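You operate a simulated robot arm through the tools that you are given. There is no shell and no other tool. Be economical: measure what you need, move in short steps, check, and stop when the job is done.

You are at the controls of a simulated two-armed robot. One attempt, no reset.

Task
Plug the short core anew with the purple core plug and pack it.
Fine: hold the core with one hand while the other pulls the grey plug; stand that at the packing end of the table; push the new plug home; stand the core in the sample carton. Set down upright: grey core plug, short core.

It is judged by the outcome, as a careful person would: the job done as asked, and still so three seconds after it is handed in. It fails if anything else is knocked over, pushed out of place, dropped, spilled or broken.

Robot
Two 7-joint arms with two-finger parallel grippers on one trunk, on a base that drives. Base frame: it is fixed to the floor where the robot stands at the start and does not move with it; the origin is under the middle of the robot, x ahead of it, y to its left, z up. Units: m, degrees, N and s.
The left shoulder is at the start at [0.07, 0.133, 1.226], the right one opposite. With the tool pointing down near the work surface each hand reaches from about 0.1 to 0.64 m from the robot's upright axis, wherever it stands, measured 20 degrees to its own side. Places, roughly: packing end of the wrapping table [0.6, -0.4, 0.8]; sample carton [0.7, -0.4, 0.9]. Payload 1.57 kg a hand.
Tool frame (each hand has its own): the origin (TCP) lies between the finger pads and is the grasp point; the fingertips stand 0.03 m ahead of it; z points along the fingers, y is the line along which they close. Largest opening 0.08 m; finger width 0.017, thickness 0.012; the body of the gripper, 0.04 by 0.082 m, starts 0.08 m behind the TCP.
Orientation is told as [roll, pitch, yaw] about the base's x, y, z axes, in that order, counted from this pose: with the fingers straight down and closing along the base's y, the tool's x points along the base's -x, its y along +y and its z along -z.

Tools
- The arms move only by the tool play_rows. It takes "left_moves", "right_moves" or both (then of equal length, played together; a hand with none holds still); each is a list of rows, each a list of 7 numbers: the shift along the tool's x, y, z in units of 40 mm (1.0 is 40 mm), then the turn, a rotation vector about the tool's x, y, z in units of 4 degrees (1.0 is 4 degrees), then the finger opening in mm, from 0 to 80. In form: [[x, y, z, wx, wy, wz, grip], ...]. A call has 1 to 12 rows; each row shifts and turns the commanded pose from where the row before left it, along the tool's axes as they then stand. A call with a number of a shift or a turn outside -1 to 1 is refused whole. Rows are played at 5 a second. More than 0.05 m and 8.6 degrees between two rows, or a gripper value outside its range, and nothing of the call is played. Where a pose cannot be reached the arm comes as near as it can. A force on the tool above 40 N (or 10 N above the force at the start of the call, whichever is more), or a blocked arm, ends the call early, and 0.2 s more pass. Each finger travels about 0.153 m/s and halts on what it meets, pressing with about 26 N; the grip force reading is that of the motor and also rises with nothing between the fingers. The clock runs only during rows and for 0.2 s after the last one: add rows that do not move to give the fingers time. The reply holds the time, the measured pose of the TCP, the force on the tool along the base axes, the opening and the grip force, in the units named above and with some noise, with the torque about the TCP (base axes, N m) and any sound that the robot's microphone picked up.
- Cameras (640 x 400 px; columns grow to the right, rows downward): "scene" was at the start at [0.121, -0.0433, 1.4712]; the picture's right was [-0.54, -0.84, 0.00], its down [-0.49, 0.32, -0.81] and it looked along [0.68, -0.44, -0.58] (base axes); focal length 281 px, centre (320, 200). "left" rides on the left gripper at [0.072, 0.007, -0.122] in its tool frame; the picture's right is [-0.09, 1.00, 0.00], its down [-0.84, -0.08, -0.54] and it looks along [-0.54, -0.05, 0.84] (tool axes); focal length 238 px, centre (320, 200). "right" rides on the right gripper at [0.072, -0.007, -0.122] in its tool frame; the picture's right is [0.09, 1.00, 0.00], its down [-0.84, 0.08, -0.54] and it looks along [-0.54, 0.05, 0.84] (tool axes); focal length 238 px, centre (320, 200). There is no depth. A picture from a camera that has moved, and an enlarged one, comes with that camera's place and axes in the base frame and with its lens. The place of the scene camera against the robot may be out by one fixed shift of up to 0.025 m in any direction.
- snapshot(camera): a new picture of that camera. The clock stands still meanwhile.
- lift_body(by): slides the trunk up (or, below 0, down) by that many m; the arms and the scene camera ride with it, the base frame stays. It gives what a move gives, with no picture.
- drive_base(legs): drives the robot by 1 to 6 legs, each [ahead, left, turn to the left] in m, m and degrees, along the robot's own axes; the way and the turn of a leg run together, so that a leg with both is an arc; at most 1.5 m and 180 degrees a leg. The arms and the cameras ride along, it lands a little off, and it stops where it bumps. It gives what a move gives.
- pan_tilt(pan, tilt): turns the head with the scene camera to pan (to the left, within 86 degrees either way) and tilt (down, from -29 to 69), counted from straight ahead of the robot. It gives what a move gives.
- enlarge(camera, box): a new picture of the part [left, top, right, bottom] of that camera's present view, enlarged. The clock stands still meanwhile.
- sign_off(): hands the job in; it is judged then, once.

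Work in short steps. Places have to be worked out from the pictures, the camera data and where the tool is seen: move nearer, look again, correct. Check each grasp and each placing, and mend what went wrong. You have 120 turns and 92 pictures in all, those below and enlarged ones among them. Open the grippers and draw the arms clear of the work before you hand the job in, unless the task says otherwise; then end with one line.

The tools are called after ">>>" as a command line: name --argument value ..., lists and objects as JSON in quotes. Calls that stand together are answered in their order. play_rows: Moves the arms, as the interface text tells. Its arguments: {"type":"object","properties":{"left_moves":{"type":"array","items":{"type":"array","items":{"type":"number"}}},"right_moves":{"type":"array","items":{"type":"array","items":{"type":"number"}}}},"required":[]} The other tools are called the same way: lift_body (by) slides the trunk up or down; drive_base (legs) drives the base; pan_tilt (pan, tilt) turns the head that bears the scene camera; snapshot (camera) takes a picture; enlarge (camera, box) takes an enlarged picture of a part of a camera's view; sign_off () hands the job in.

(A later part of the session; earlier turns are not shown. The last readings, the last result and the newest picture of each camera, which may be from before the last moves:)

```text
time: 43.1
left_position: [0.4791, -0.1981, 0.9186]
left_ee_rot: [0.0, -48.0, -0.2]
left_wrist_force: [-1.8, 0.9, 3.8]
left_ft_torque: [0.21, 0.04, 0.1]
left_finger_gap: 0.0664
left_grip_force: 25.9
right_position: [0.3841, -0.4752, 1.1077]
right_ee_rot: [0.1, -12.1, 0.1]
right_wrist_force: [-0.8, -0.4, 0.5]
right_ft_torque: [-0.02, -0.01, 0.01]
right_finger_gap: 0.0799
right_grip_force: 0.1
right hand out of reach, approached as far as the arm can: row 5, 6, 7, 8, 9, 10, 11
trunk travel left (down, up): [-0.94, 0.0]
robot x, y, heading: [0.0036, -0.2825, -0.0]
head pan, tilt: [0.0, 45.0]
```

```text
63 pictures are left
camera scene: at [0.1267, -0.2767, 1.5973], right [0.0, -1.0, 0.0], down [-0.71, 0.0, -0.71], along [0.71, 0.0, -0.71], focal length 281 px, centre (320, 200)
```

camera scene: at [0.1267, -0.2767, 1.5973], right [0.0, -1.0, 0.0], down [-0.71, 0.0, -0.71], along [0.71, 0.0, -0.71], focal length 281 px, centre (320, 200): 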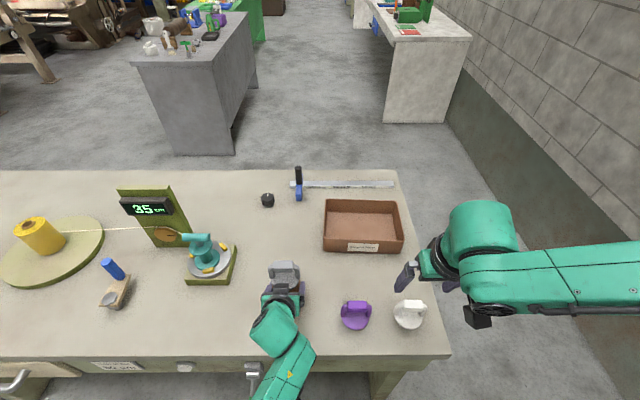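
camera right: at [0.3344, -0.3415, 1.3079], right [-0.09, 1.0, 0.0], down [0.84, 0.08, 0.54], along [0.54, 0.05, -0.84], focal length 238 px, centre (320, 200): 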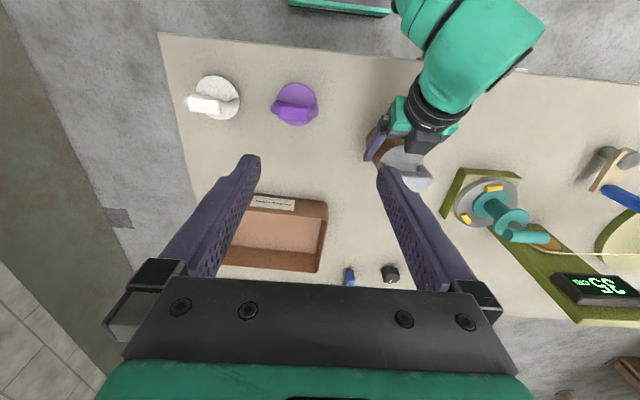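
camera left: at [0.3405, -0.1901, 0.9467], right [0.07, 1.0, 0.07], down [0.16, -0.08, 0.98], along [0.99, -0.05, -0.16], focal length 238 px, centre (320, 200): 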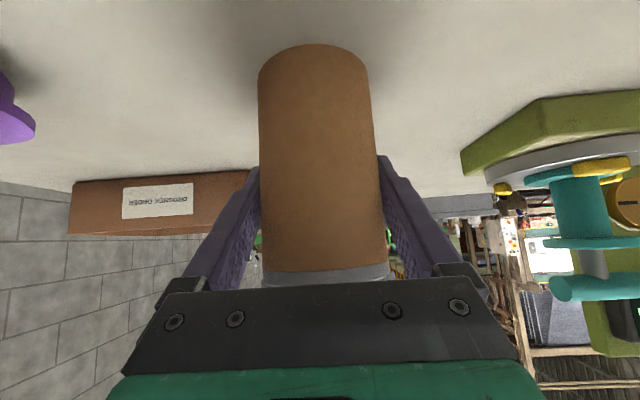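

The pitch stuck at -12°. I return to a start-like pose, higher and closer in, before pitching there.

>>> play_rows --right_moves '[[0, 0, 0, 0, 1, 0, 80], [0, 0, -0.4, 0, 1, 0, 80], [0, 0, -0.9, 0, 1, 0, 80], [0, 0, -0.9, 0, 0, 0, 80], [0, 0, -0.9, 0, 0, 0, 80], [0, 0, -0.9, 0, 0, 0, 80], [0, 0, -0.9, 0, 0, 0, 80], [0, 0, -0.9, 0, 0, 0, 80], [0, 0, -0.9, 0, 0, 0, 80], [0, 0, -0.9, 0, 0, 0, 80], [0, 0, 0, 0, 0, 0, 80]]'

>>> snapshot --camera "scene"

```text
time: 45.5
left_position: [0.4792, -0.1971, 0.9172]
left_ee_rot: [0.1, -48.0, -0.2]
left_wrist_force: [-0.4, 0.1, 4.3]
left_ft_torque: [-0.07, -0.07, -0.05]
left_finger_gap: 0.0663
left_grip_force: 26.0
right_position: [0.3801, -0.4784, 1.408]
right_ee_rot: [0.1, -0.1, 0.1]
right_wrist_force: [-0.1, 0.9, -0.2]
right_ft_torque: [-0.01, -0.01, -0.04]
right_finger_gap: 0.08
right_grip_force: 0.2
trunk travel left (down, up): [-0.94, 0.0]
robot x, y, heading: [0.0011, -0.281, -0.2]
head pan, tilt: [0.0, 45.0]
```

```text
62 pictures are left
camera scene: at [0.1272, -0.2773, 1.5972], right [0.0, -1.0, 0.0], down [-0.71, 0.0, -0.71], along [0.71, 0.0, -0.71], focal length 281 px, centre (320, 200)
```

scene: 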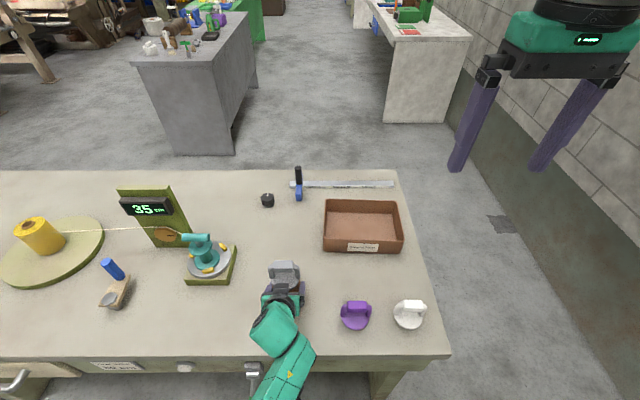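

The hand is back up with a clean orientation. Now I pitch it here.

>>> play_rows --right_moves '[[0, 0, 0, 0, -1, 0, 80], [0, 0, 0, 0, -1, 0, 80], [0, 0, 0, 0, -1, 0, 80], [0, 0, 0, 0, -1, 0, 80], [0, 0, 0, 0, -1, 0, 80], [0, 0, 0, 0, -1, 0, 80], [0, 0, 0, 0, -1, 0, 80], [0, 0, 0, 0, -1, 0, 80], [0, 0, 0, 0, -1, 0, 80], [0, 0, 0, 0, -1, 0, 80], [0, 0, 0, 0, 0, 0, 80]]'

>>> snapshot --camera "scene"

```text
time: 47.9
left_position: [0.478, -0.1981, 0.9175]
left_ee_rot: [0.0, -48.1, -0.2]
left_wrist_force: [-0.8, 0.6, 4.0]
left_ft_torque: [-0.03, -0.02, -0.03]
left_finger_gap: 0.0667
left_grip_force: 26.3
right_position: [0.3784, -0.4788, 1.4113]
right_ee_rot: [0.1, -40.1, -0.1]
right_wrist_force: [0.1, -0.9, -0.2]
right_ft_torque: [0.01, -0.02, 0.02]
right_finger_gap: 0.0798
right_grip_force: 0.0
trunk travel left (down, up): [-0.94, 0.0]
robot x, y, heading: [-0.0011, -0.281, 0.0]
head pan, tilt: [0.0, 45.0]
```

```text
61 pictures are left
camera scene: at [0.1271, -0.2771, 1.5973], right [0.0, -1.0, 0.0], down [-0.71, 0.0, -0.71], along [0.71, 0.0, -0.71], focal length 281 px, centre (320, 200)
```

scene: 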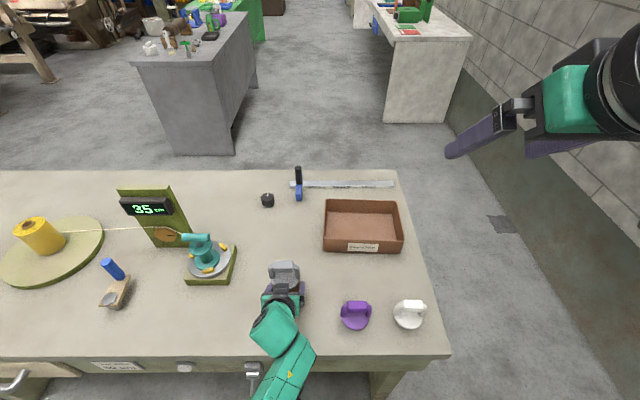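

Pitch -40 was reached here. I lower the hand straight down by 0.3.

>>> play_rows --right_moves '[[0.69, 0, 0.82, 0, 0, 0, 80], [0.69, 0, 0.82, 0, 0, 0, 80], [0.69, 0, 0.82, 0, 0, 0, 80], [0.69, 0, 0.82, 0, 0, 0, 80], [0.69, 0, 0.82, 0, 0, 0, 80], [0.69, 0, 0.82, 0, 0, 0, 80], [0.69, 0, 0.82, 0, 0, 0, 80], [0, 0, 0, 0, 0, 0, 80]]'

>>> snapshot --camera "scene"

```text
time: 49.7
left_position: [0.479, -0.1979, 0.9181]
left_ee_rot: [0.0, -48.0, -0.2]
left_wrist_force: [0.9, -1.6, 3.9]
left_ft_torque: [-0.04, -0.05, -0.03]
left_finger_gap: 0.0662
left_grip_force: 25.9
right_position: [0.4545, -0.4705, 1.3177]
right_ee_rot: [0.1, -40.0, 0.1]
right_wrist_force: [0.0, -0.1, 0.1]
right_ft_torque: [0.01, 0.0, -0.03]
right_finger_gap: 0.0799
right_grip_force: 0.1
right hand out of reach, approached as far as the arm can: row 1, 2, 3, 4, 5, 6, 7
trunk travel left (down, up): [-0.94, 0.0]
robot x, y, heading: [-0.0018, -0.2838, -0.4]
head pan, tilt: [0.0, 45.0]
```

```text
60 pictures are left
camera scene: at [0.1275, -0.2773, 1.5972], right [0.0, -1.0, 0.0], down [-0.71, 0.0, -0.71], along [0.71, 0.0, -0.71], focal length 281 px, centre (320, 200)
```

scene: 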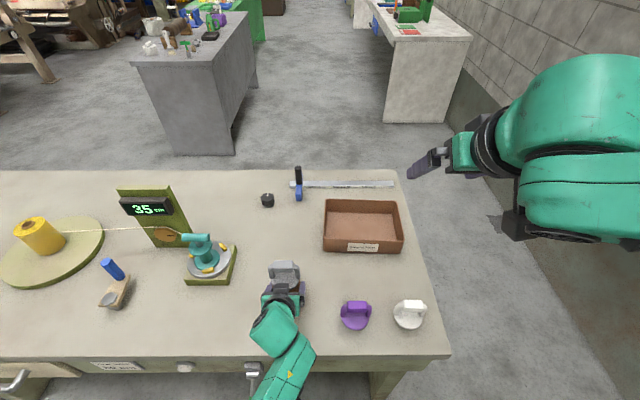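

The blocked poses all sit at 8–17° to the right of dead ahead, so the right arm needs the core about 20° on its own side, as it was at the start. I release the core, withdraw along the fingers, then reposition the base to the left. The right hand also levels out.

>>> play_rows --left_moves '[[0, 0, 0, 0, 0, 0, 72], [0, 0, 0, 0, 0, 0, 80], [0, 0, 0, 0, 0, 0, 80], [0, 0, -0.7, 0, 0, 0, 80], [0, 0, -0.7, 0, 0, 0, 80], [0, 0, -0.7, 0, 0, 0, 80], [0, 0, -0.8, 0, 0, 0, 80], [-0.6, 0, -0.6, 0, 0, 0, 80], [-0.6, 0, -0.5, 0, 0, 0, 80], [-0.6, 0, -0.5, 0, 0, 0, 80], [0, 0, 0, 0, 0, 0, 80]]' --right_moves '[[0, 0, 0, 0, 0, 0, 80], [0, 0, 0, 0, 1, 0, 80], [0, 0, 0, 0, 1, 0, 80], [0, 0, 0, 0, 1, 0, 80], [0, 0, 0, 0, 1, 0, 80], [0, 0, 0, 0, 1, 0, 80], [0, 0, 0, 0, 1, 0, 80], [0, 0, 0, 0, 1, 0, 80], [0, 0, 0, 0, 1, 0, 80], [0, 0, 0, 0, 1, 0, 80], [0, 0, 0, 0, 1, 0, 80]]'

>>> snapshot --camera "scene"

```text
time: 52.1
left_position: [0.3877, -0.1913, 1.0839]
left_ee_rot: [5.6, -47.5, -6.8]
left_wrist_force: [0.2, 0.8, 0.9]
left_ft_torque: [0.01, 0.01, -0.01]
left_finger_gap: 0.08
left_grip_force: 0.0
right_position: [0.4565, -0.47, 1.3172]
right_ee_rot: [0.1, 0.1, 0.1]
right_wrist_force: [0.0, 0.1, -0.3]
right_ft_torque: [-0.03, 0.0, 0.0]
right_finger_gap: 0.08
right_grip_force: 0.1
trunk travel left (down, up): [-0.94, 0.0]
robot x, y, heading: [-0.0015, -0.282, -0.0]
head pan, tilt: [0.0, 45.0]
```

```text
59 pictures are left
camera scene: at [0.1288, -0.2767, 1.5971], right [0.0, -1.0, 0.0], down [-0.71, 0.0, -0.71], along [0.71, 0.0, -0.71], focal length 281 px, centre (320, 200)
```

scene: 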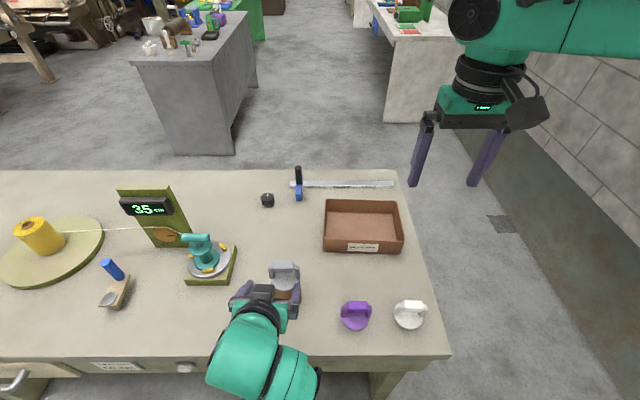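

The core still stands. I drive 0.25 left so it lies about 20° to the robot's right.

>>> drive_base --legs '[[0, 0.25, 0]]'

```text
time: 53.9
left_position: [0.39, 0.0549, 1.0844]
left_ee_rot: [5.9, -47.8, -7.1]
left_wrist_force: [0.0, -0.3, 1.0]
left_ft_torque: [-0.01, -0.05, 0.0]
left_finger_gap: 0.08
left_grip_force: 0.0
right_position: [0.4567, -0.2263, 1.3146]
right_ee_rot: [0.2, -0.1, -0.1]
right_wrist_force: [0.0, -0.2, -0.8]
right_ft_torque: [0.02, 0.04, 0.02]
right_finger_gap: 0.0803
right_grip_force: 0.0
trunk travel left (down, up): [-0.94, 0.0]
robot x, y, heading: [0.0026, -0.0344, -0.2]
head pan, tilt: [0.0, 45.0]
```

I raise the left hand a little for clearance, then lower the trunk back 0.14.

>>> play_rows --left_moves '[[-0.55, 0, -0.5, 0, 0, 0, 80], [-0.55, 0, -0.5, 0, 0, 0, 80], [0, 0, 0, 0, 0, 0, 80]]'

>>> lift_body --by -0.14

>>> snapshot --camera "scene"

>>> snapshot --camera "right"

```text
time: 54.9
left_position: [0.3844, 0.0598, 1.1091]
left_ee_rot: [14.4, -43.0, -15.7]
left_wrist_force: [-0.3, 0.9, -0.7]
left_ft_torque: [-0.02, 0.02, 0.01]
left_finger_gap: 0.0798
left_grip_force: 0.1
right_position: [0.4558, -0.2225, 1.3157]
right_ee_rot: [-0.1, -0.2, -0.1]
right_wrist_force: [0.2, 0.2, -0.2]
right_ft_torque: [-0.03, -0.06, 0.0]
right_finger_gap: 0.0798
right_grip_force: 0.1
trunk travel left (down, up): [-0.94, 0.0]
robot x, y, heading: [0.0031, -0.0325, -0.3]
head pan, tilt: [0.0, 45.0]
stopped in row 3 (left hand): the arm was blocked; the commanded pose is now the measured one
```

```text
time: 56.6
left_position: [0.3839, 0.0593, 0.969]
left_ee_rot: [14.3, -43.0, -15.6]
left_wrist_force: [-0.2, -0.1, -0.4]
left_ft_torque: [-0.01, -0.01, 0.0]
left_finger_gap: 0.0799
left_grip_force: 0.0
right_position: [0.4567, -0.2239, 1.1766]
right_ee_rot: [0.0, -0.1, 0.0]
right_wrist_force: [0.4, 0.4, -0.5]
right_ft_torque: [0.0, -0.01, -0.01]
right_finger_gap: 0.08
right_grip_force: 0.0
trunk travel left (down, up): [-0.8, 0.14]
robot x, y, heading: [0.0022, -0.0314, -0.1]
head pan, tilt: [0.0, 45.0]
```

```text
58 pictures are left
camera scene: at [0.1293, -0.028, 1.4572], right [-0.01, -1.0, 0.0], down [-0.71, 0.0, -0.71], along [0.71, 0.0, -0.71], focal length 281 px, centre (320, 200)
```

scene: 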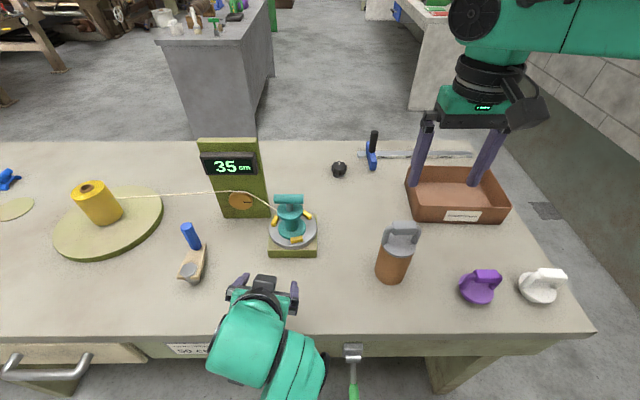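

```text
57 pictures are left
camera right: at [0.3851, -0.2315, 1.2976], right [-0.09, 1.0, 0.0], down [0.84, 0.07, 0.54], along [0.54, 0.05, -0.84], focal length 238 px, centre (320, 200)
```

right: 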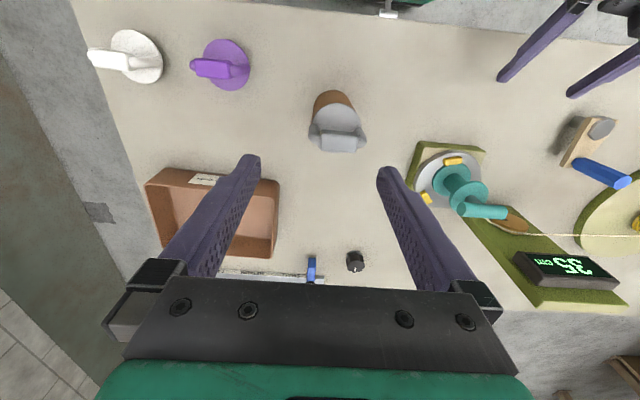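

The right hand now hangs over the core, whose handle I place at about (0.476,-0.197) and 0.064–0.07 wide. I go down to TCP z about 1.09 above it.

>>> play_rows --right_moves '[[-0.5, 0.66, 0, 0, 0, 0, 80], [0, 0, 0.7, 0, 0, 0, 80], [0, 0, 0.7, 0, 0, 0, 80], [0, 0, 0.7, 0, 0, 0, 80], [0, 0, 0, 0, 0, 0, 80]]'

>>> snapshot --camera "right"

>>> enlarge --camera "scene" --box '[320, 160, 480, 300]'

```text
time: 57.8
left_position: [0.3835, 0.0588, 0.9681]
left_ee_rot: [14.3, -43.1, -15.6]
left_wrist_force: [0.5, 0.6, 0.6]
left_ft_torque: [-0.01, 0.02, -0.03]
left_finger_gap: 0.0801
left_grip_force: 0.1
right_position: [0.477, -0.1975, 1.0939]
right_ee_rot: [0.1, -0.1, -0.2]
right_wrist_force: [-0.2, 0.7, 0.8]
right_ft_torque: [0.0, 0.0, 0.02]
right_finger_gap: 0.08
right_grip_force: 0.0
trunk travel left (down, up): [-0.8, 0.14]
robot x, y, heading: [0.0027, -0.0303, -0.6]
head pan, tilt: [0.0, 45.0]
```

```text
56 pictures are left
camera right: at [0.4048, -0.2041, 1.2153], right [-0.09, 1.0, 0.0], down [0.84, 0.07, 0.54], along [0.54, 0.05, -0.84], focal length 238 px, centre (320, 200)
```

right: 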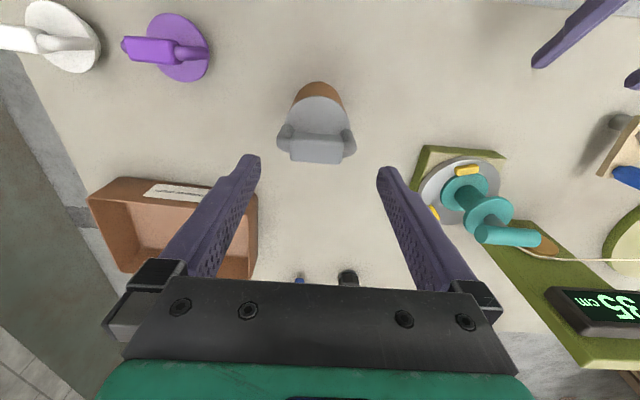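

```text
2.86 times, centred on (400, 230) of scene
camera zoom: at [0.1288, -0.0283, 1.4572], right [-0.01, -1.0, 0.0], down [-0.71, 0.0, -0.71], along [0.71, 0.0, -0.71], focal length 804 px, centre (91, 114)
```

zoom: 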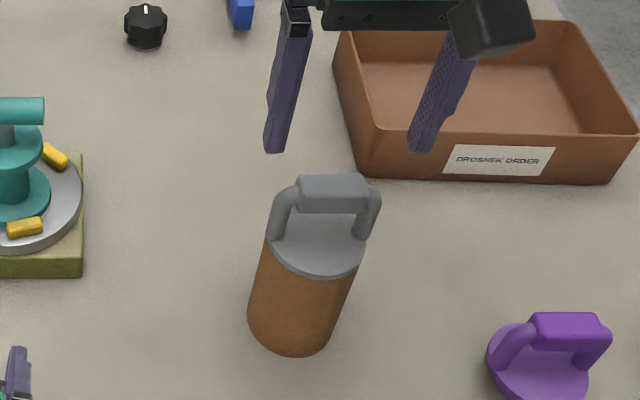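

The handle is centred under the right hand at about (0.475,-0.199). Now I bring the left hand's orientation to roll 0, pitch -46, yaw -30 for a diagonal approach.

>>> play_rows --left_moves '[[0, 0, 0, 0.894, 0, 0, 80], [0, 0, 0, 0.894, 0, 0, 80], [0, 0, 0, 0.894, 0, 0, 80], [0, 0, 0, 0.894, 0, 0, 80], [0, 0, 0, 0, -0.75, 0, 80], [0, 0, 0, 0.863, 0, 0.834, 80], [0, 0, 0, 0.863, 0, 0.834, 80], [0, 0, 0, 0.863, 0, 0.834, 80], [0, 0, 0, 0, 0, 0, 80]]'

```text
time: 59.3
left_position: [0.3742, 0.0698, 0.931]
left_ee_rot: [13.8, -37.9, -39.0]
left_wrist_force: [-1.1, -0.3, 0.9]
left_ft_torque: [0.0, -0.03, -0.02]
left_finger_gap: 0.08
left_grip_force: 0.0
left hand out of reach, approached as far as the arm can: row 7
right_position: [0.4782, -0.1948, 1.0943]
right_ee_rot: [0.1, 0.0, 0.0]
right_wrist_force: [-0.8, 0.0, 0.2]
right_ft_torque: [0.0, -0.01, 0.02]
right_finger_gap: 0.0801
right_grip_force: 0.1
trunk travel left (down, up): [-0.8, 0.14]
robot x, y, heading: [0.0051, -0.0332, -0.5]
head pan, tilt: [0.0, 45.0]
stopped in row 7 (left hand): the arm was blocked; the commanded pose is now the measured one
```

The left arm was blocked in row 7. I look at it before going on.

>>> pan_tilt --pan 10 --tilt 65

>>> snapshot --camera "scene"

```text
time: 60.1
left_position: [0.3725, 0.0698, 0.9313]
left_ee_rot: [13.8, -37.8, -39.1]
left_wrist_force: [0.2, -0.2, 0.0]
left_ft_torque: [0.01, -0.02, 0.02]
left_finger_gap: 0.0799
left_grip_force: 0.0
right_position: [0.4764, -0.1949, 1.0937]
right_ee_rot: [0.0, -0.1, -0.1]
right_wrist_force: [-0.7, 1.1, 0.0]
right_ft_torque: [0.02, -0.01, -0.04]
right_finger_gap: 0.0801
right_grip_force: 0.0
trunk travel left (down, up): [-0.8, 0.14]
robot x, y, heading: [-0.0021, -0.033, -0.3]
head pan, tilt: [10.0, 65.0]
```

```text
54 pictures are left
camera scene: at [0.1079, -0.0175, 1.4322], right [0.17, -0.99, 0.0], down [-0.89, -0.15, -0.42], along [0.42, 0.07, -0.91], focal length 281 px, centre (320, 200)
```

scene: 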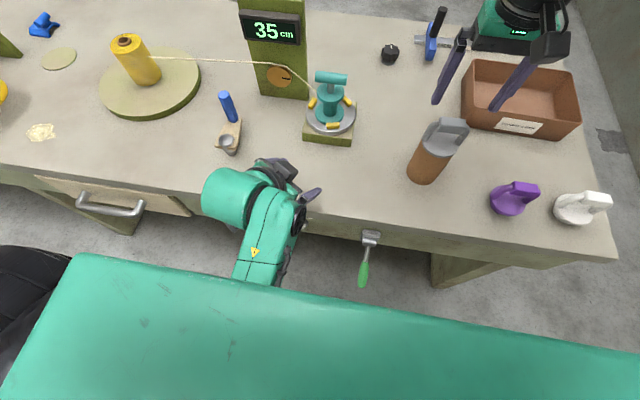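

The left arm is folded awkwardly. I lift its hand straight up first, then unwind it to the vertical start-like pose.

>>> play_rows --left_moves '[[-0.55, 0, -0.71, 0, 0, 0, 80], [-0.55, 0, -0.71, 0, 0, 0, 80], [-0.55, 0, -0.71, 0.86, 0, 0, 80], [-0.55, 0, -0.71, 0.86, 0, 0, 80], [-0.55, 0, -0.71, 0.86, 0, 0, 80], [0, 0, 0, 0.86, 0, 0, 80], [0, 0, 0, 0, 1, 0, 80], [0, 0, 0, 0, 1, 0, 80], [0, 0, 0, 0, 1, 0, 80], [0, 0, 0, 0, 1, 0, 80], [0, 0, 0, 0, 1, 0, 80], [0, 0, 0, 0, 1, 0, 80]]'

```text
time: 60.7
left_position: [0.362, 0.0997, 0.9327]
left_ee_rot: [23.8, -25.1, -49.4]
left_wrist_force: [0.0, 0.0, 0.4]
left_ft_torque: [-0.03, -0.02, 0.0]
left_finger_gap: 0.0802
left_grip_force: 0.0
left hand out of reach, approached as far as the arm can: row 2
right_position: [0.4772, -0.195, 1.0934]
right_ee_rot: [0.1, -0.1, -0.1]
right_wrist_force: [1.0, -1.4, -0.2]
right_ft_torque: [-0.02, 0.02, -0.01]
right_finger_gap: 0.0801
right_grip_force: 0.1
trunk travel left (down, up): [-0.8, 0.14]
robot x, y, heading: [0.0015, -0.0287, -0.6]
head pan, tilt: [10.0, 65.0]
stopped in row 2 (left hand): the arm was blocked; the commanded pose is now the measured one
```

It is still folding in on itself. Moving along the tool's -x (forward, right and up) should unfold it, so I try that in small steps.

>>> play_rows --left_moves '[[-0.6, 0, 0, 0, 0, 0, 80], [-0.8, 0, 0, 0, 0, 0, 80], [-0.8, 0, 0, 0, 0, 0, 80], [-0.8, 0, 0, 0, 0, 0, 80], [0, 0, 0, 0, 0, 0, 80]]'

```text
time: 62.1
left_position: [0.429, 0.0436, 0.9662]
left_ee_rot: [27.2, -20.6, -50.8]
left_wrist_force: [-0.4, 0.0, 0.8]
left_ft_torque: [0.02, -0.01, 0.01]
left_finger_gap: 0.0797
left_grip_force: 0.1
right_position: [0.4774, -0.1957, 1.095]
right_ee_rot: [0.2, 0.0, 0.0]
right_wrist_force: [-0.8, 0.9, -0.3]
right_ft_torque: [0.02, 0.0, 0.01]
right_finger_gap: 0.0801
right_grip_force: 0.1
trunk travel left (down, up): [-0.8, 0.14]
robot x, y, heading: [0.0009, -0.0285, -0.3]
head pan, tilt: [10.0, 65.0]
stopped in row 5 (left hand): the arm was blocked; the commanded pose is now the measured one
```

It moved forward-right. I take another look at the arm to see what is blocking it.

>>> pan_tilt --pan 35 --tilt 60

>>> snapshot --camera "scene"

>>> snapshot --camera "left"

```text
time: 63.0
left_position: [0.4293, 0.0421, 0.9658]
left_ee_rot: [27.1, -20.6, -50.8]
left_wrist_force: [-0.2, 1.4, 0.6]
left_ft_torque: [0.02, 0.0, -0.02]
left_finger_gap: 0.0802
left_grip_force: 0.2
right_position: [0.4759, -0.1951, 1.0945]
right_ee_rot: [0.1, 0.0, -0.1]
right_wrist_force: [-0.1, 0.3, -0.3]
right_ft_torque: [0.02, -0.01, -0.04]
right_finger_gap: 0.0801
right_grip_force: 0.1
trunk travel left (down, up): [-0.8, 0.14]
robot x, y, heading: [-0.0011, -0.032, -0.4]
head pan, tilt: [35.0, 60.0]
```

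```text
53 pictures are left
camera scene: at [0.103, 0.0102, 1.4377], right [0.57, -0.82, 0.0], down [-0.71, -0.49, -0.5], along [0.41, 0.28, -0.87], focal length 281 px, centre (320, 200)
```

scene: 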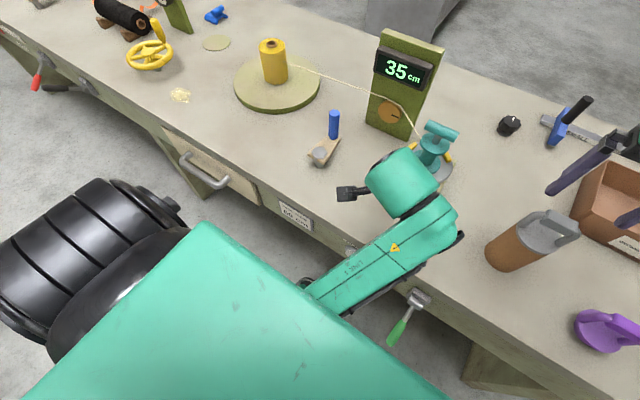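

```text
52 pictures are left
camera left: at [0.3237, 0.095, 1.0447], right [0.64, 0.62, 0.46], down [0.15, -0.69, 0.71], along [0.75, -0.39, -0.53], focal length 238 px, centre (320, 200)
```

left: 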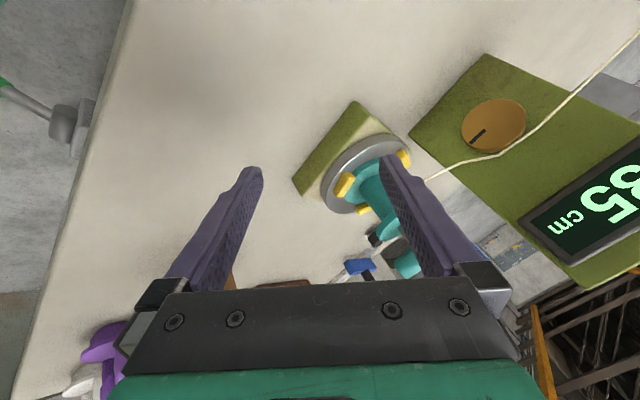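

The left forearm has its elbow low under the trunk. I raise the hand straight up while undoing its roll, so the arm can return to the elbow-out posture.

>>> play_rows --left_moves '[[-0.28, 0.34, -0.66, 0, 0, 0, 80], [-0.28, 0.34, -0.66, 0, 0, 0, 80], [-0.28, 0.34, -0.66, 0, 0, 0, 80], [-0.28, 0.34, -0.66, 0, 0, 0, 80], [-0.28, 0.34, -0.66, 0, 0, 0, 80], [0, 0, 0, 0, 0, 0, 80]]'

```text
time: 63.9
left_position: [0.43, 0.0988, 1.0416]
left_ee_rot: [34.9, -10.0, -50.1]
left_wrist_force: [-0.9, -0.2, 0.5]
left_ft_torque: [0.02, -0.02, 0.01]
left_finger_gap: 0.0802
left_grip_force: 0.1
left hand out of reach, approached as far as the arm can: row 4
right_position: [0.4768, -0.1953, 1.0947]
right_ee_rot: [0.1, 0.1, -0.1]
right_wrist_force: [-0.1, 0.0, 0.1]
right_ft_torque: [-0.04, -0.01, 0.0]
right_finger_gap: 0.0803
right_grip_force: 0.0
trunk travel left (down, up): [-0.8, 0.14]
robot x, y, heading: [0.0003, -0.0299, -0.5]
head pan, tilt: [35.0, 60.0]
stopped in row 4 (left hand): the arm was blocked; the commanded pose is now the measured one
```

The hand points forward-left and the arm is over-folded. I raise the trunk for clearance, then move the hand outward to its own side, where the arm can open.

>>> lift_body --by 0.14

>>> play_rows --left_moves '[[0, 0.3, 0.6, 0, 0, 0, 80], [-0.2, 0.6, 0.3, 0, 0, 0, 80], [-0.2, 0.6, 0.1, 0.5, 0, 0, 80], [-0.2, 0.6, 0.1, 0.5, 0, 0, 80], [0, 0, 0, 0, 0, 0, 80]]'

>>> snapshot --camera "scene"

```text
time: 65.6
left_position: [0.4299, 0.0972, 1.1818]
left_ee_rot: [34.9, -10.1, -50.2]
left_wrist_force: [0.4, 0.5, -0.1]
left_ft_torque: [0.0, 0.05, -0.03]
left_finger_gap: 0.0802
left_grip_force: 0.2
right_position: [0.4778, -0.1949, 1.2346]
right_ee_rot: [0.1, -0.2, -0.1]
right_wrist_force: [-0.3, -0.5, -0.3]
right_ft_torque: [-0.02, 0.01, 0.0]
right_finger_gap: 0.08
right_grip_force: 0.1
trunk travel left (down, up): [-0.94, 0.0]
robot x, y, heading: [-0.0013, -0.0332, -0.6]
head pan, tilt: [35.0, 60.0]
```

```text
time: 66.8
left_position: [0.5158, 0.14, 1.1977]
left_ee_rot: [30.8, -10.2, -50.2]
left_wrist_force: [-0.1, 0.9, 0.4]
left_ft_torque: [-0.01, 0.02, 0.01]
left_finger_gap: 0.0797
left_grip_force: 0.0
right_position: [0.4781, -0.1955, 1.2342]
right_ee_rot: [0.1, -0.1, -0.1]
right_wrist_force: [-0.2, 0.1, -0.6]
right_ft_torque: [-0.01, 0.0, 0.02]
right_finger_gap: 0.0799
right_grip_force: 0.0
trunk travel left (down, up): [-0.94, 0.0]
robot x, y, heading: [0.0028, -0.0336, -0.4]
head pan, tilt: [35.0, 60.0]
```

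```text
51 pictures are left
camera scene: at [0.1029, 0.0106, 1.5777], right [0.57, -0.82, 0.0], down [-0.71, -0.49, -0.5], along [0.41, 0.28, -0.87], focal length 281 px, centre (320, 200)
```

scene: 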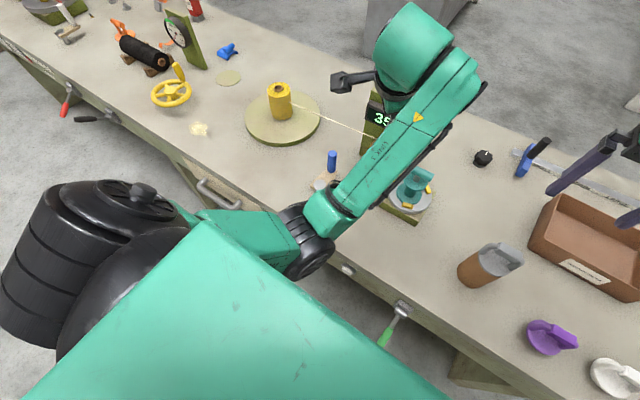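

The arm is open now. Here I undo the roll, then the yaw.

>>> play_rows --left_moves '[[0, 0, 0, 0.96, 0, 0, 80], [0, 0, 0, 0.96, 0, 0, 80], [0, 0, 0, 0.96, 0, 0, 80], [0, 0, 0, 0.96, 0, 0, 80], [0, 0, 0, 0.96, 0, 0, 80], [0, 0, 0, 0.96, 0, 0, 80], [0, 0, 0, 0.96, 0, 0, 80], [0, 0, 0, 0.96, 0, 0, 80], [0, 0, 0, 0, 0, 0, 80]]'

```text
time: 68.8
left_position: [0.5511, 0.1478, 1.1694]
left_ee_rot: [-0.1, -10.3, -50.3]
left_wrist_force: [0.0, -0.1, -0.6]
left_ft_torque: [-0.01, 0.0, 0.0]
left_finger_gap: 0.0803
left_grip_force: 0.0
left hand out of reach, approached as far as the arm can: row 4, 5, 6, 7, 8
right_position: [0.4769, -0.1961, 1.2342]
right_ee_rot: [0.0, -0.1, -0.1]
right_wrist_force: [-0.1, 0.0, 0.4]
right_ft_torque: [-0.03, -0.01, -0.02]
right_finger_gap: 0.08
right_grip_force: 0.1
trunk travel left (down, up): [-0.94, 0.0]
robot x, y, heading: [0.0022, -0.0317, -0.3]
head pan, tilt: [35.0, 60.0]
```

Roll is 0 now, with yaw -50 and pitch -10: a natural front-left approach to the core. I move the hand above the approach line, to about (0.40,-0.10,1.14).

>>> play_rows --left_moves '[[-0.27, -0.86, 0.145, 0, 0, 0, 80], [-0.27, -0.86, 0.145, 0, 0, 0, 80], [-0.27, -0.86, 0.145, 0, 0, 0, 80], [-0.27, -0.86, 0.145, 0, 0, 0, 80], [-0.27, -0.86, 0.145, 0, 0, 0, 80], [-0.27, -0.86, 0.145, 0, 0, 0, 80], [-0.27, -0.86, 0.145, 0, 0, 0, 80], [-0.27, -0.86, 0.145, 0, 0, 0, 80], [0, 0, 0, 0, 0, 0, 80]]'

```text
time: 70.2
left_position: [0.5024, 0.0238, 1.1128]
left_ee_rot: [6.7, -7.2, -46.3]
left_wrist_force: [-0.6, 0.2, -0.9]
left_ft_torque: [-0.01, -0.04, 0.0]
left_finger_gap: 0.0798
left_grip_force: 0.0
left hand out of reach, approached as far as the arm can: row 1, 2, 3, 4
right_position: [0.4767, -0.1962, 1.2342]
right_ee_rot: [0.1, -0.1, -0.2]
right_wrist_force: [-0.2, -0.3, -0.3]
right_ft_torque: [-0.02, 0.02, -0.04]
right_finger_gap: 0.0799
right_grip_force: 0.1
trunk travel left (down, up): [-0.94, 0.0]
robot x, y, heading: [-0.0005, -0.0345, -0.2]
head pan, tilt: [35.0, 60.0]
stopped in row 7 (left hand): the arm was blocked; the commanded pose is now the measured one
```

It moved partway and stopped. I try pitching here, since a forward pitch brings the wrist back to a freer place.

>>> play_rows --left_moves '[[0, 0, 0, 0.8, -1, 0, 80], [0, 0, 0, 0.8, -1, 0, 80], [0, 0, 0, 0, -1, 0, 80], [0, 0, 0, 0, -1, 0, 80], [0, 0, 0, 0, -1, 0, 80], [0, 0, 0, 0, -1, 0, 80], [0, 0, 0, 0, -1, 0, 80], [0, 0, 0, 0, -1, 0, 80], [0, 0, 0, 0, -1, 0, 80], [0, 0, 0, 0, 0, 0, 80]]'

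>>> snapshot --camera "scene"

```text
time: 72.5
left_position: [0.5016, 0.0206, 1.1107]
left_ee_rot: [0.2, -43.4, -46.8]
left_wrist_force: [0.7, 0.4, 0.8]
left_ft_torque: [-0.04, 0.01, 0.01]
left_finger_gap: 0.0797
left_grip_force: 0.1
right_position: [0.477, -0.1951, 1.2346]
right_ee_rot: [0.2, -0.1, -0.1]
right_wrist_force: [-0.5, 0.4, -0.1]
right_ft_torque: [0.0, 0.02, 0.02]
right_finger_gap: 0.08
right_grip_force: 0.0
trunk travel left (down, up): [-0.94, 0.0]
robot x, y, heading: [-0.0011, -0.03, -0.5]
head pan, tilt: [35.0, 60.0]
```

```text
50 pictures are left
camera scene: at [0.1032, 0.0106, 1.5777], right [0.57, -0.82, 0.0], down [-0.71, -0.49, -0.5], along [0.41, 0.28, -0.87], focal length 281 px, centre (320, 200)
```

scene: 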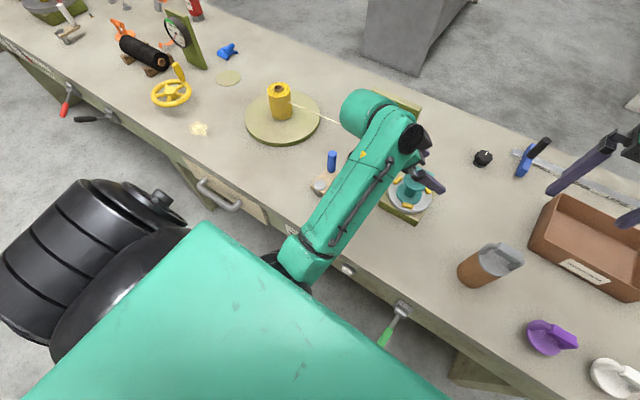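

Pitch -43 and yaw -47 were reached exactly. Next I move sideways to the approach line above the core.

>>> play_rows --left_moves '[[-0.275, -0.77, 0.053, 0, 0, 0, 80], [-0.275, -0.77, 0.053, 0, 0, 0, 80], [-0.275, -0.77, 0.053, 0, 0, 0, 80], [-0.275, -0.77, 0.053, 0, 0, 0, 80], [-0.275, -0.77, 0.053, 0, 0, 0, 80], [0, 0, 0, 0, 0, 0, 80]]'

```text
time: 73.8
left_position: [0.4233, -0.1196, 1.1397]
left_ee_rot: [0.2, -43.3, -46.7]
left_wrist_force: [0.3, -0.2, -0.6]
left_ft_torque: [-0.01, -0.01, -0.02]
left_finger_gap: 0.0798
left_grip_force: 0.0
right_position: [0.4772, -0.1953, 1.2345]
right_ee_rot: [0.1, 0.1, -0.1]
right_wrist_force: [-0.1, -0.6, -0.5]
right_ft_torque: [0.02, 0.0, 0.01]
right_finger_gap: 0.0798
right_grip_force: 0.0
trunk travel left (down, up): [-0.94, 0.0]
robot x, y, heading: [0.0007, -0.0302, -0.5]
head pan, tilt: [35.0, 60.0]
```

Exactly reached. Lowering the trunk 0.14 now puts the left hand at its pre-grasp pose and the right hand over the handle.

>>> lift_body --by -0.14

>>> snapshot --camera "left"

>>> pan_tilt --pan -15 --tilt 50

>>> snapshot --camera "scene"

```text
time: 75.5
left_position: [0.4231, -0.1187, 0.9995]
left_ee_rot: [0.3, -43.2, -46.8]
left_wrist_force: [-0.9, 0.1, 0.3]
left_ft_torque: [0.01, -0.05, 0.02]
left_finger_gap: 0.0801
left_grip_force: 0.1
right_position: [0.4775, -0.1967, 1.0932]
right_ee_rot: [0.0, -0.1, -0.1]
right_wrist_force: [-0.1, -0.1, -0.3]
right_ft_torque: [-0.02, 0.03, -0.03]
right_finger_gap: 0.0799
right_grip_force: 0.2
trunk travel left (down, up): [-0.8, 0.14]
robot x, y, heading: [0.0036, -0.0319, -0.3]
head pan, tilt: [35.0, 60.0]
```

```text
49 pictures are left
camera left: at [0.3354, -0.0143, 1.039], right [0.77, 0.63, 0.07], down [0.1, -0.23, 0.97], along [0.63, -0.74, -0.24], focal length 238 px, centre (320, 200)
```

left: 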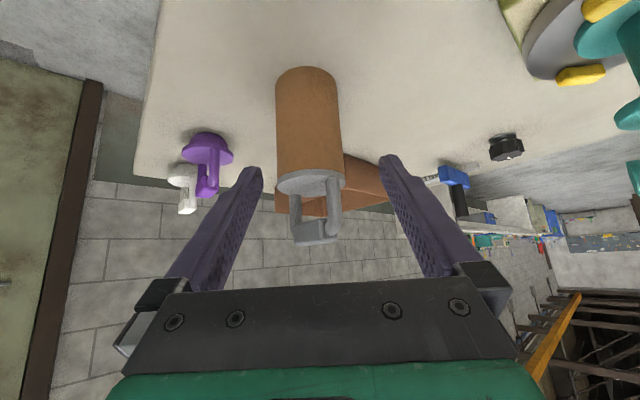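

```text
time: 76.7
left_position: [0.424, -0.1192, 0.9986]
left_ee_rot: [0.2, -43.2, -46.8]
left_wrist_force: [-0.9, -0.6, 0.2]
left_ft_torque: [0.0, -0.01, -0.02]
left_finger_gap: 0.08
left_grip_force: 0.1
right_position: [0.4773, -0.1951, 1.0946]
right_ee_rot: [0.2, -0.2, -0.2]
right_wrist_force: [-0.8, -0.6, -0.2]
right_ft_torque: [-0.02, 0.02, 0.03]
right_finger_gap: 0.08
right_grip_force: 0.0
trunk travel left (down, up): [-0.8, 0.14]
robot x, y, heading: [-0.0018, -0.0332, -0.5]
head pan, tilt: [-15.0, 50.0]
```

```text
48 pictures are left
camera scene: at [0.1224, -0.0478, 1.4502], right [-0.26, -0.96, 0.0], down [-0.74, 0.2, -0.64], along [0.62, -0.17, -0.77], focal length 281 px, centre (320, 200)
```

scene: 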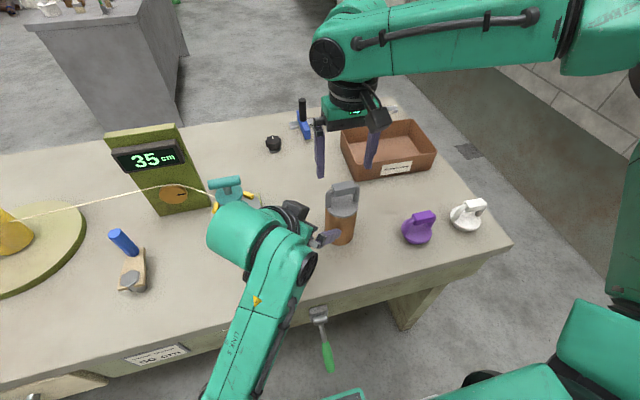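

Well aligned: the core axis is near (0.481,-0.198), about 10 mm to the right of the left hand's centre line. I'll grip lower, at TCP z about 0.895, to leave room for the right fingers. First I correct sideways and go partway in.

>>> play_rows --left_moves '[[0.11, -0.29, 0, 0, 0, 0, 80], [0, 0, 0.7, 0, 0, 0, 80], [0, 0, 0.7, 0, 0, 0, 80], [0, 0, 0.3, 0, 0, 0, 80], [0, 0, 0, 0, 0, 0, 80]]'

>>> snapshot --camera "left"

```text
time: 77.9
left_position: [0.4437, -0.1588, 0.9471]
left_ee_rot: [0.1, -43.3, -46.8]
left_wrist_force: [-0.1, -0.2, 0.6]
left_ft_torque: [0.0, -0.02, 0.0]
left_finger_gap: 0.0802
left_grip_force: 0.0
right_position: [0.4781, -0.1955, 1.0948]
right_ee_rot: [0.1, -0.1, 0.0]
right_wrist_force: [0.0, -0.5, -0.4]
right_ft_torque: [0.03, -0.02, -0.01]
right_finger_gap: 0.08
right_grip_force: 0.1
trunk travel left (down, up): [-0.8, 0.14]
robot x, y, heading: [-0.0014, -0.0323, -0.4]
head pan, tilt: [-15.0, 50.0]
```

```text
47 pictures are left
camera left: at [0.3572, -0.0552, 0.9866], right [0.77, 0.63, 0.07], down [0.1, -0.23, 0.97], along [0.63, -0.74, -0.24], focal length 238 px, centre (320, 200)
```

left: 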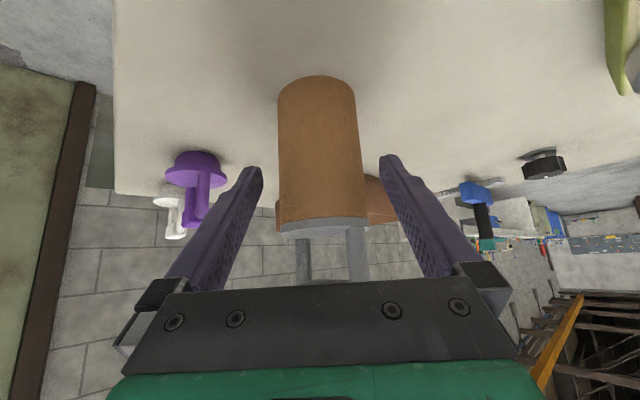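

Centred. I advance the remaining 0.07 m and close.

>>> play_rows --left_moves '[[0, 0, 0.6, 0, 0, 0, 80], [0, 0, 0.6, 0, 0, 0, 80], [0, 0, 0.55, 0, 0, 0, 80], [0, 0, 0, 0, 0, 0, 80], [0, 0, 0, 0, 0, 0, 72], [0, 0, 0, 0, 0, 0, 62], [0, 0, 0, 0, 0, 0, 62], [0, 0, 0, 0, 0, 0, 62]]'

>>> snapshot --camera "left"

>>> snapshot --camera "right"

```text
time: 79.7
left_position: [0.474, -0.1715, 0.8791]
left_ee_rot: [2.8, -41.2, -47.9]
left_wrist_force: [-15.4, -7.5, 26.4]
left_ft_torque: [-1.15, 0.98, -0.67]
left_finger_gap: 0.0755
left_grip_force: 7.4
right_position: [0.4698, -0.1954, 1.0968]
right_ee_rot: [0.1, -0.5, -0.1]
right_wrist_force: [-0.3, 0.6, 0.0]
right_ft_torque: [0.03, 0.03, -0.02]
right_finger_gap: 0.0801
right_grip_force: 0.1
trunk travel left (down, up): [-0.8, 0.14]
robot x, y, heading: [-0.0022, -0.0338, -0.3]
head pan, tilt: [-15.0, 50.0]
```

```text
46 pictures are left
camera left: at [0.3856, -0.0695, 0.924], right [0.76, 0.64, 0.1], down [0.11, -0.27, 0.96], along [0.64, -0.72, -0.28], focal length 238 px, centre (320, 200)
```

left: 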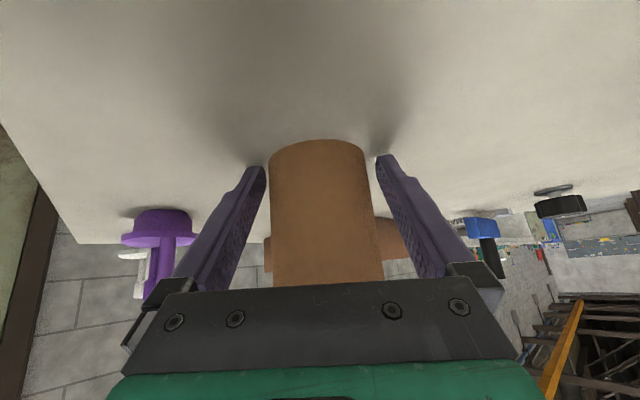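

```text
45 pictures are left
camera right: at [0.3976, -0.2042, 1.2182], right [-0.09, 1.0, 0.0], down [0.83, 0.07, 0.55], along [0.55, 0.05, -0.84], focal length 238 px, centre (320, 200)
```

right: 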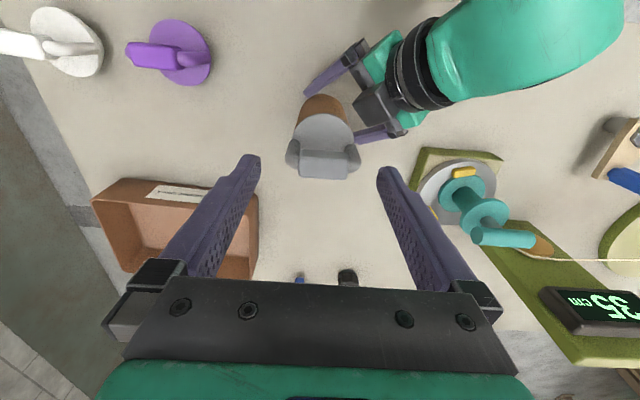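

The left hand shows about 30 N and has sagged to z 0.879, with its tips on the table, so something is pushing back. I open, back straight out and look.

>>> play_rows --left_moves '[[0, 0, 0, 0, 0, 0, 80], [0, 0, -0.2, 0, 0, 0, 80], [0, 0, -0.3, 0, 0, 0, 80], [0, 0, 0, 0, 0, 0, 80]]'

>>> snapshot --camera "left"

>>> snapshot --camera "scene"

```text
time: 80.7
left_position: [0.4719, -0.1738, 0.9067]
left_ee_rot: [1.7, -42.6, -47.3]
left_wrist_force: [0.3, 0.0, 0.2]
left_ft_torque: [0.01, 0.02, 0.01]
left_finger_gap: 0.0798
left_grip_force: 0.1
right_position: [0.4775, -0.1959, 1.0931]
right_ee_rot: [0.0, -0.1, -0.3]
right_wrist_force: [-0.2, -0.2, -0.2]
right_ft_torque: [-0.01, 0.0, 0.0]
right_finger_gap: 0.0797
right_grip_force: 0.0
trunk travel left (down, up): [-0.8, 0.14]
robot x, y, heading: [0.002, -0.0295, -0.4]
head pan, tilt: [-15.0, 50.0]
```

```text
44 pictures are left
camera left: at [0.3834, -0.0699, 0.9477], right [0.76, 0.64, 0.08], down [0.1, -0.25, 0.96], along [0.64, -0.73, -0.25], focal length 238 px, centre (320, 200)
```

left: 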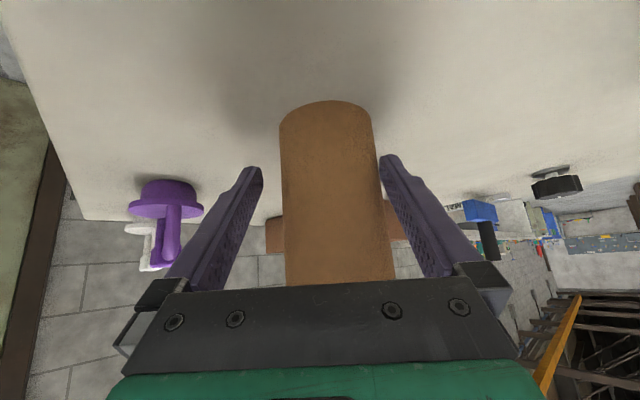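

```text
43 pictures are left
camera scene: at [0.122, -0.0483, 1.4502], right [-0.26, -0.96, 0.0], down [-0.74, 0.2, -0.64], along [0.62, -0.17, -0.77], focal length 281 px, centre (320, 200)
```

scene: 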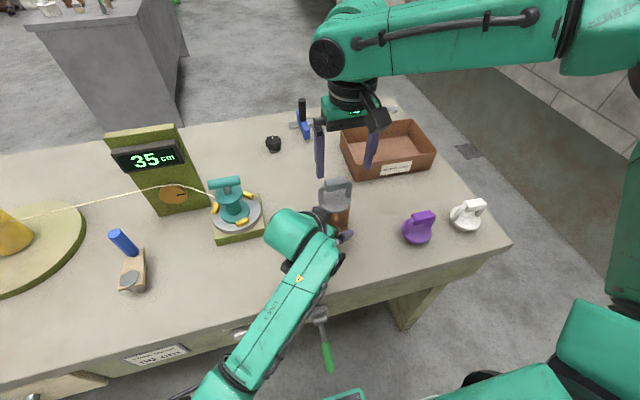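

The core is upright and was only nudged a little. The left forearm seems to rest on the table edge, so I shift the hand 4 mm to centre, raise the trunk 0.07 and lower the hand again to lift the elbow clear.

>>> play_rows --left_moves '[[0, 0.1, 0, 0, 0, 0, 80], [0, 0, 0, 0, 0, 0, 80]]'

>>> lift_body --by 0.07

>>> play_rows --left_moves '[[0.395, 0, 0.43, 0, 0, 0, 80], [0.395, 0, 0.43, 0, 0, 0, 80], [0.395, 0, 0.43, 0, 0, 0, 80], [0, 0, 0, 0, 0, 0, 80]]'

>>> snapshot --camera "left"

>>> snapshot --camera "right"

```text
time: 81.3
left_position: [0.4719, -0.1726, 0.9051]
left_ee_rot: [0.9, -42.4, -47.1]
left_wrist_force: [-0.1, -0.6, 0.4]
left_ft_torque: [0.03, 0.0, 0.02]
left_finger_gap: 0.08
left_grip_force: 0.1
right_position: [0.4775, -0.1959, 1.0947]
right_ee_rot: [0.1, -0.1, 0.0]
right_wrist_force: [0.0, -0.1, -0.1]
right_ft_torque: [-0.03, 0.0, 0.0]
right_finger_gap: 0.08
right_grip_force: 0.1
trunk travel left (down, up): [-0.8, 0.14]
robot x, y, heading: [-0.0003, -0.0327, -0.5]
head pan, tilt: [-15.0, 50.0]
```

```text
time: 82.4
left_position: [0.4719, -0.1729, 0.9742]
left_ee_rot: [1.1, -42.6, -47.2]
left_wrist_force: [0.5, 1.1, 1.5]
left_ft_torque: [0.04, -0.07, 0.05]
left_finger_gap: 0.0801
left_grip_force: 0.1
right_position: [0.4782, -0.1956, 1.1633]
right_ee_rot: [0.1, -0.2, -0.1]
right_wrist_force: [-1.1, 0.7, 0.5]
right_ft_torque: [-0.01, 0.02, 0.0]
right_finger_gap: 0.0799
right_grip_force: 0.1
trunk travel left (down, up): [-0.87, 0.07]
robot x, y, heading: [-0.0031, -0.0329, -0.2]
head pan, tilt: [-15.0, 50.0]
```

```text
time: 83.4
left_position: [0.4735, -0.178, 0.9066]
left_ee_rot: [0.6, -43.1, -47.0]
left_wrist_force: [0.1, 0.1, -0.2]
left_ft_torque: [0.03, -0.03, -0.02]
left_finger_gap: 0.0802
left_grip_force: 0.1
right_position: [0.4766, -0.1954, 1.163]
right_ee_rot: [0.0, -0.1, -0.1]
right_wrist_force: [0.4, -0.5, 0.3]
right_ft_torque: [-0.03, -0.04, 0.02]
right_finger_gap: 0.08
right_grip_force: 0.0
trunk travel left (down, up): [-0.87, 0.07]
robot x, y, heading: [0.0019, -0.0337, -0.6]
head pan, tilt: [-15.0, 50.0]
```

```text
42 pictures are left
camera left: at [0.3847, -0.0744, 0.9477], right [0.77, 0.63, 0.07], down [0.1, -0.23, 0.97], along [0.63, -0.74, -0.25], focal length 238 px, centre (320, 200)
```

left: 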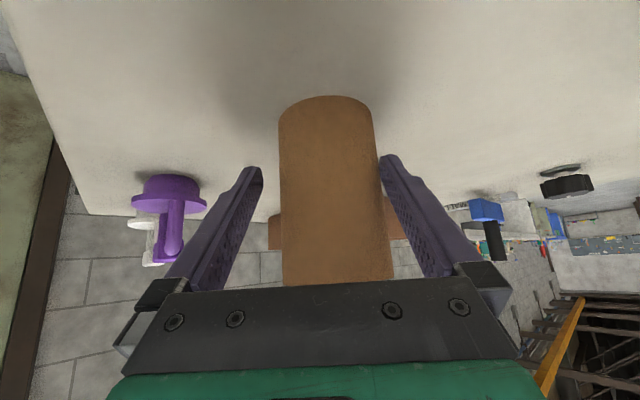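

```text
41 pictures are left
camera right: at [0.4053, -0.2039, 1.2855], right [-0.09, 1.0, 0.0], down [0.84, 0.07, 0.54], along [0.54, 0.05, -0.84], focal length 238 px, centre (320, 200)
```

right: 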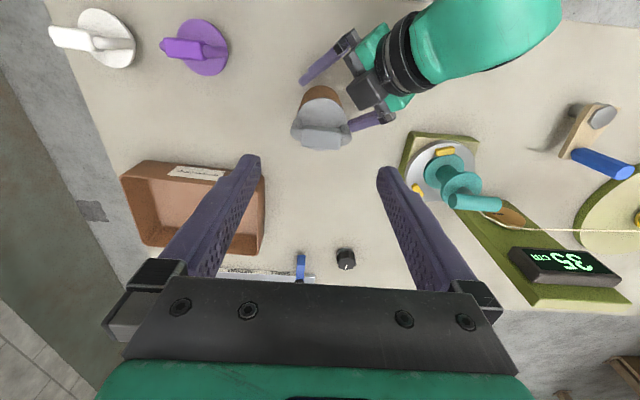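

No contact now and the orientation is right. I shift 6 mm to centre, go forward 18 mm level, and close.

>>> play_rows --left_moves '[[0, 0.13, 0, 0, 0, 0, 80], [-0.16, 0.03, 0.15, 0, 0, 0, 80], [-0.16, 0, 0.15, 0, 0, 0, 80], [0, 0, 0, 0, 0, 0, 80], [0, 0, 0, 0, 0, 0, 72], [0, 0, 0, 0, 0, 0, 62], [0, 0, 0, 0, 0, 0, 62], [0, 0, 0, 0, 0, 0, 62]]'

>>> snapshot --camera "left"

```text
time: 85.4
left_position: [0.4905, -0.1608, 0.8869]
left_ee_rot: [2.5, -40.6, -47.3]
left_wrist_force: [0.5, 0.2, 0.1]
left_ft_torque: [0.03, 0.06, 0.01]
left_finger_gap: 0.0668
left_grip_force: 25.8
right_position: [0.4772, -0.1954, 1.165]
right_ee_rot: [0.2, 0.0, -0.1]
right_wrist_force: [-0.1, 0.2, -0.3]
right_ft_torque: [0.02, 0.0, 0.04]
right_finger_gap: 0.08
right_grip_force: 0.1
trunk travel left (down, up): [-0.87, 0.07]
robot x, y, heading: [-0.002, -0.0288, -0.5]
head pan, tilt: [-15.0, 50.0]
stopped in row 8 (left hand): the arm was blocked; the commanded pose is now the measured one
```

```text
40 pictures are left
camera left: at [0.4017, -0.0605, 0.9333], right [0.76, 0.64, 0.09], down [0.12, -0.28, 0.95], along [0.64, -0.71, -0.29], focal length 238 px, centre (320, 200)
```

left: 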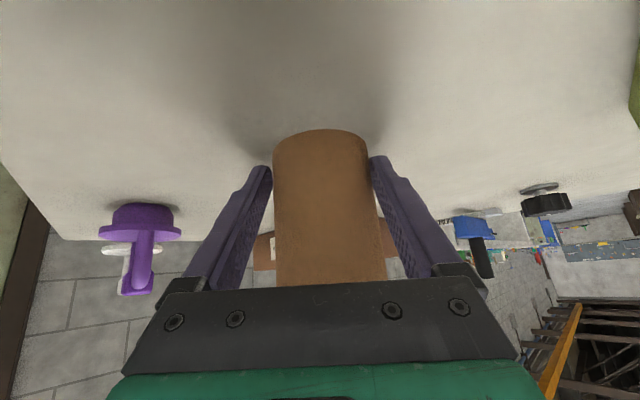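

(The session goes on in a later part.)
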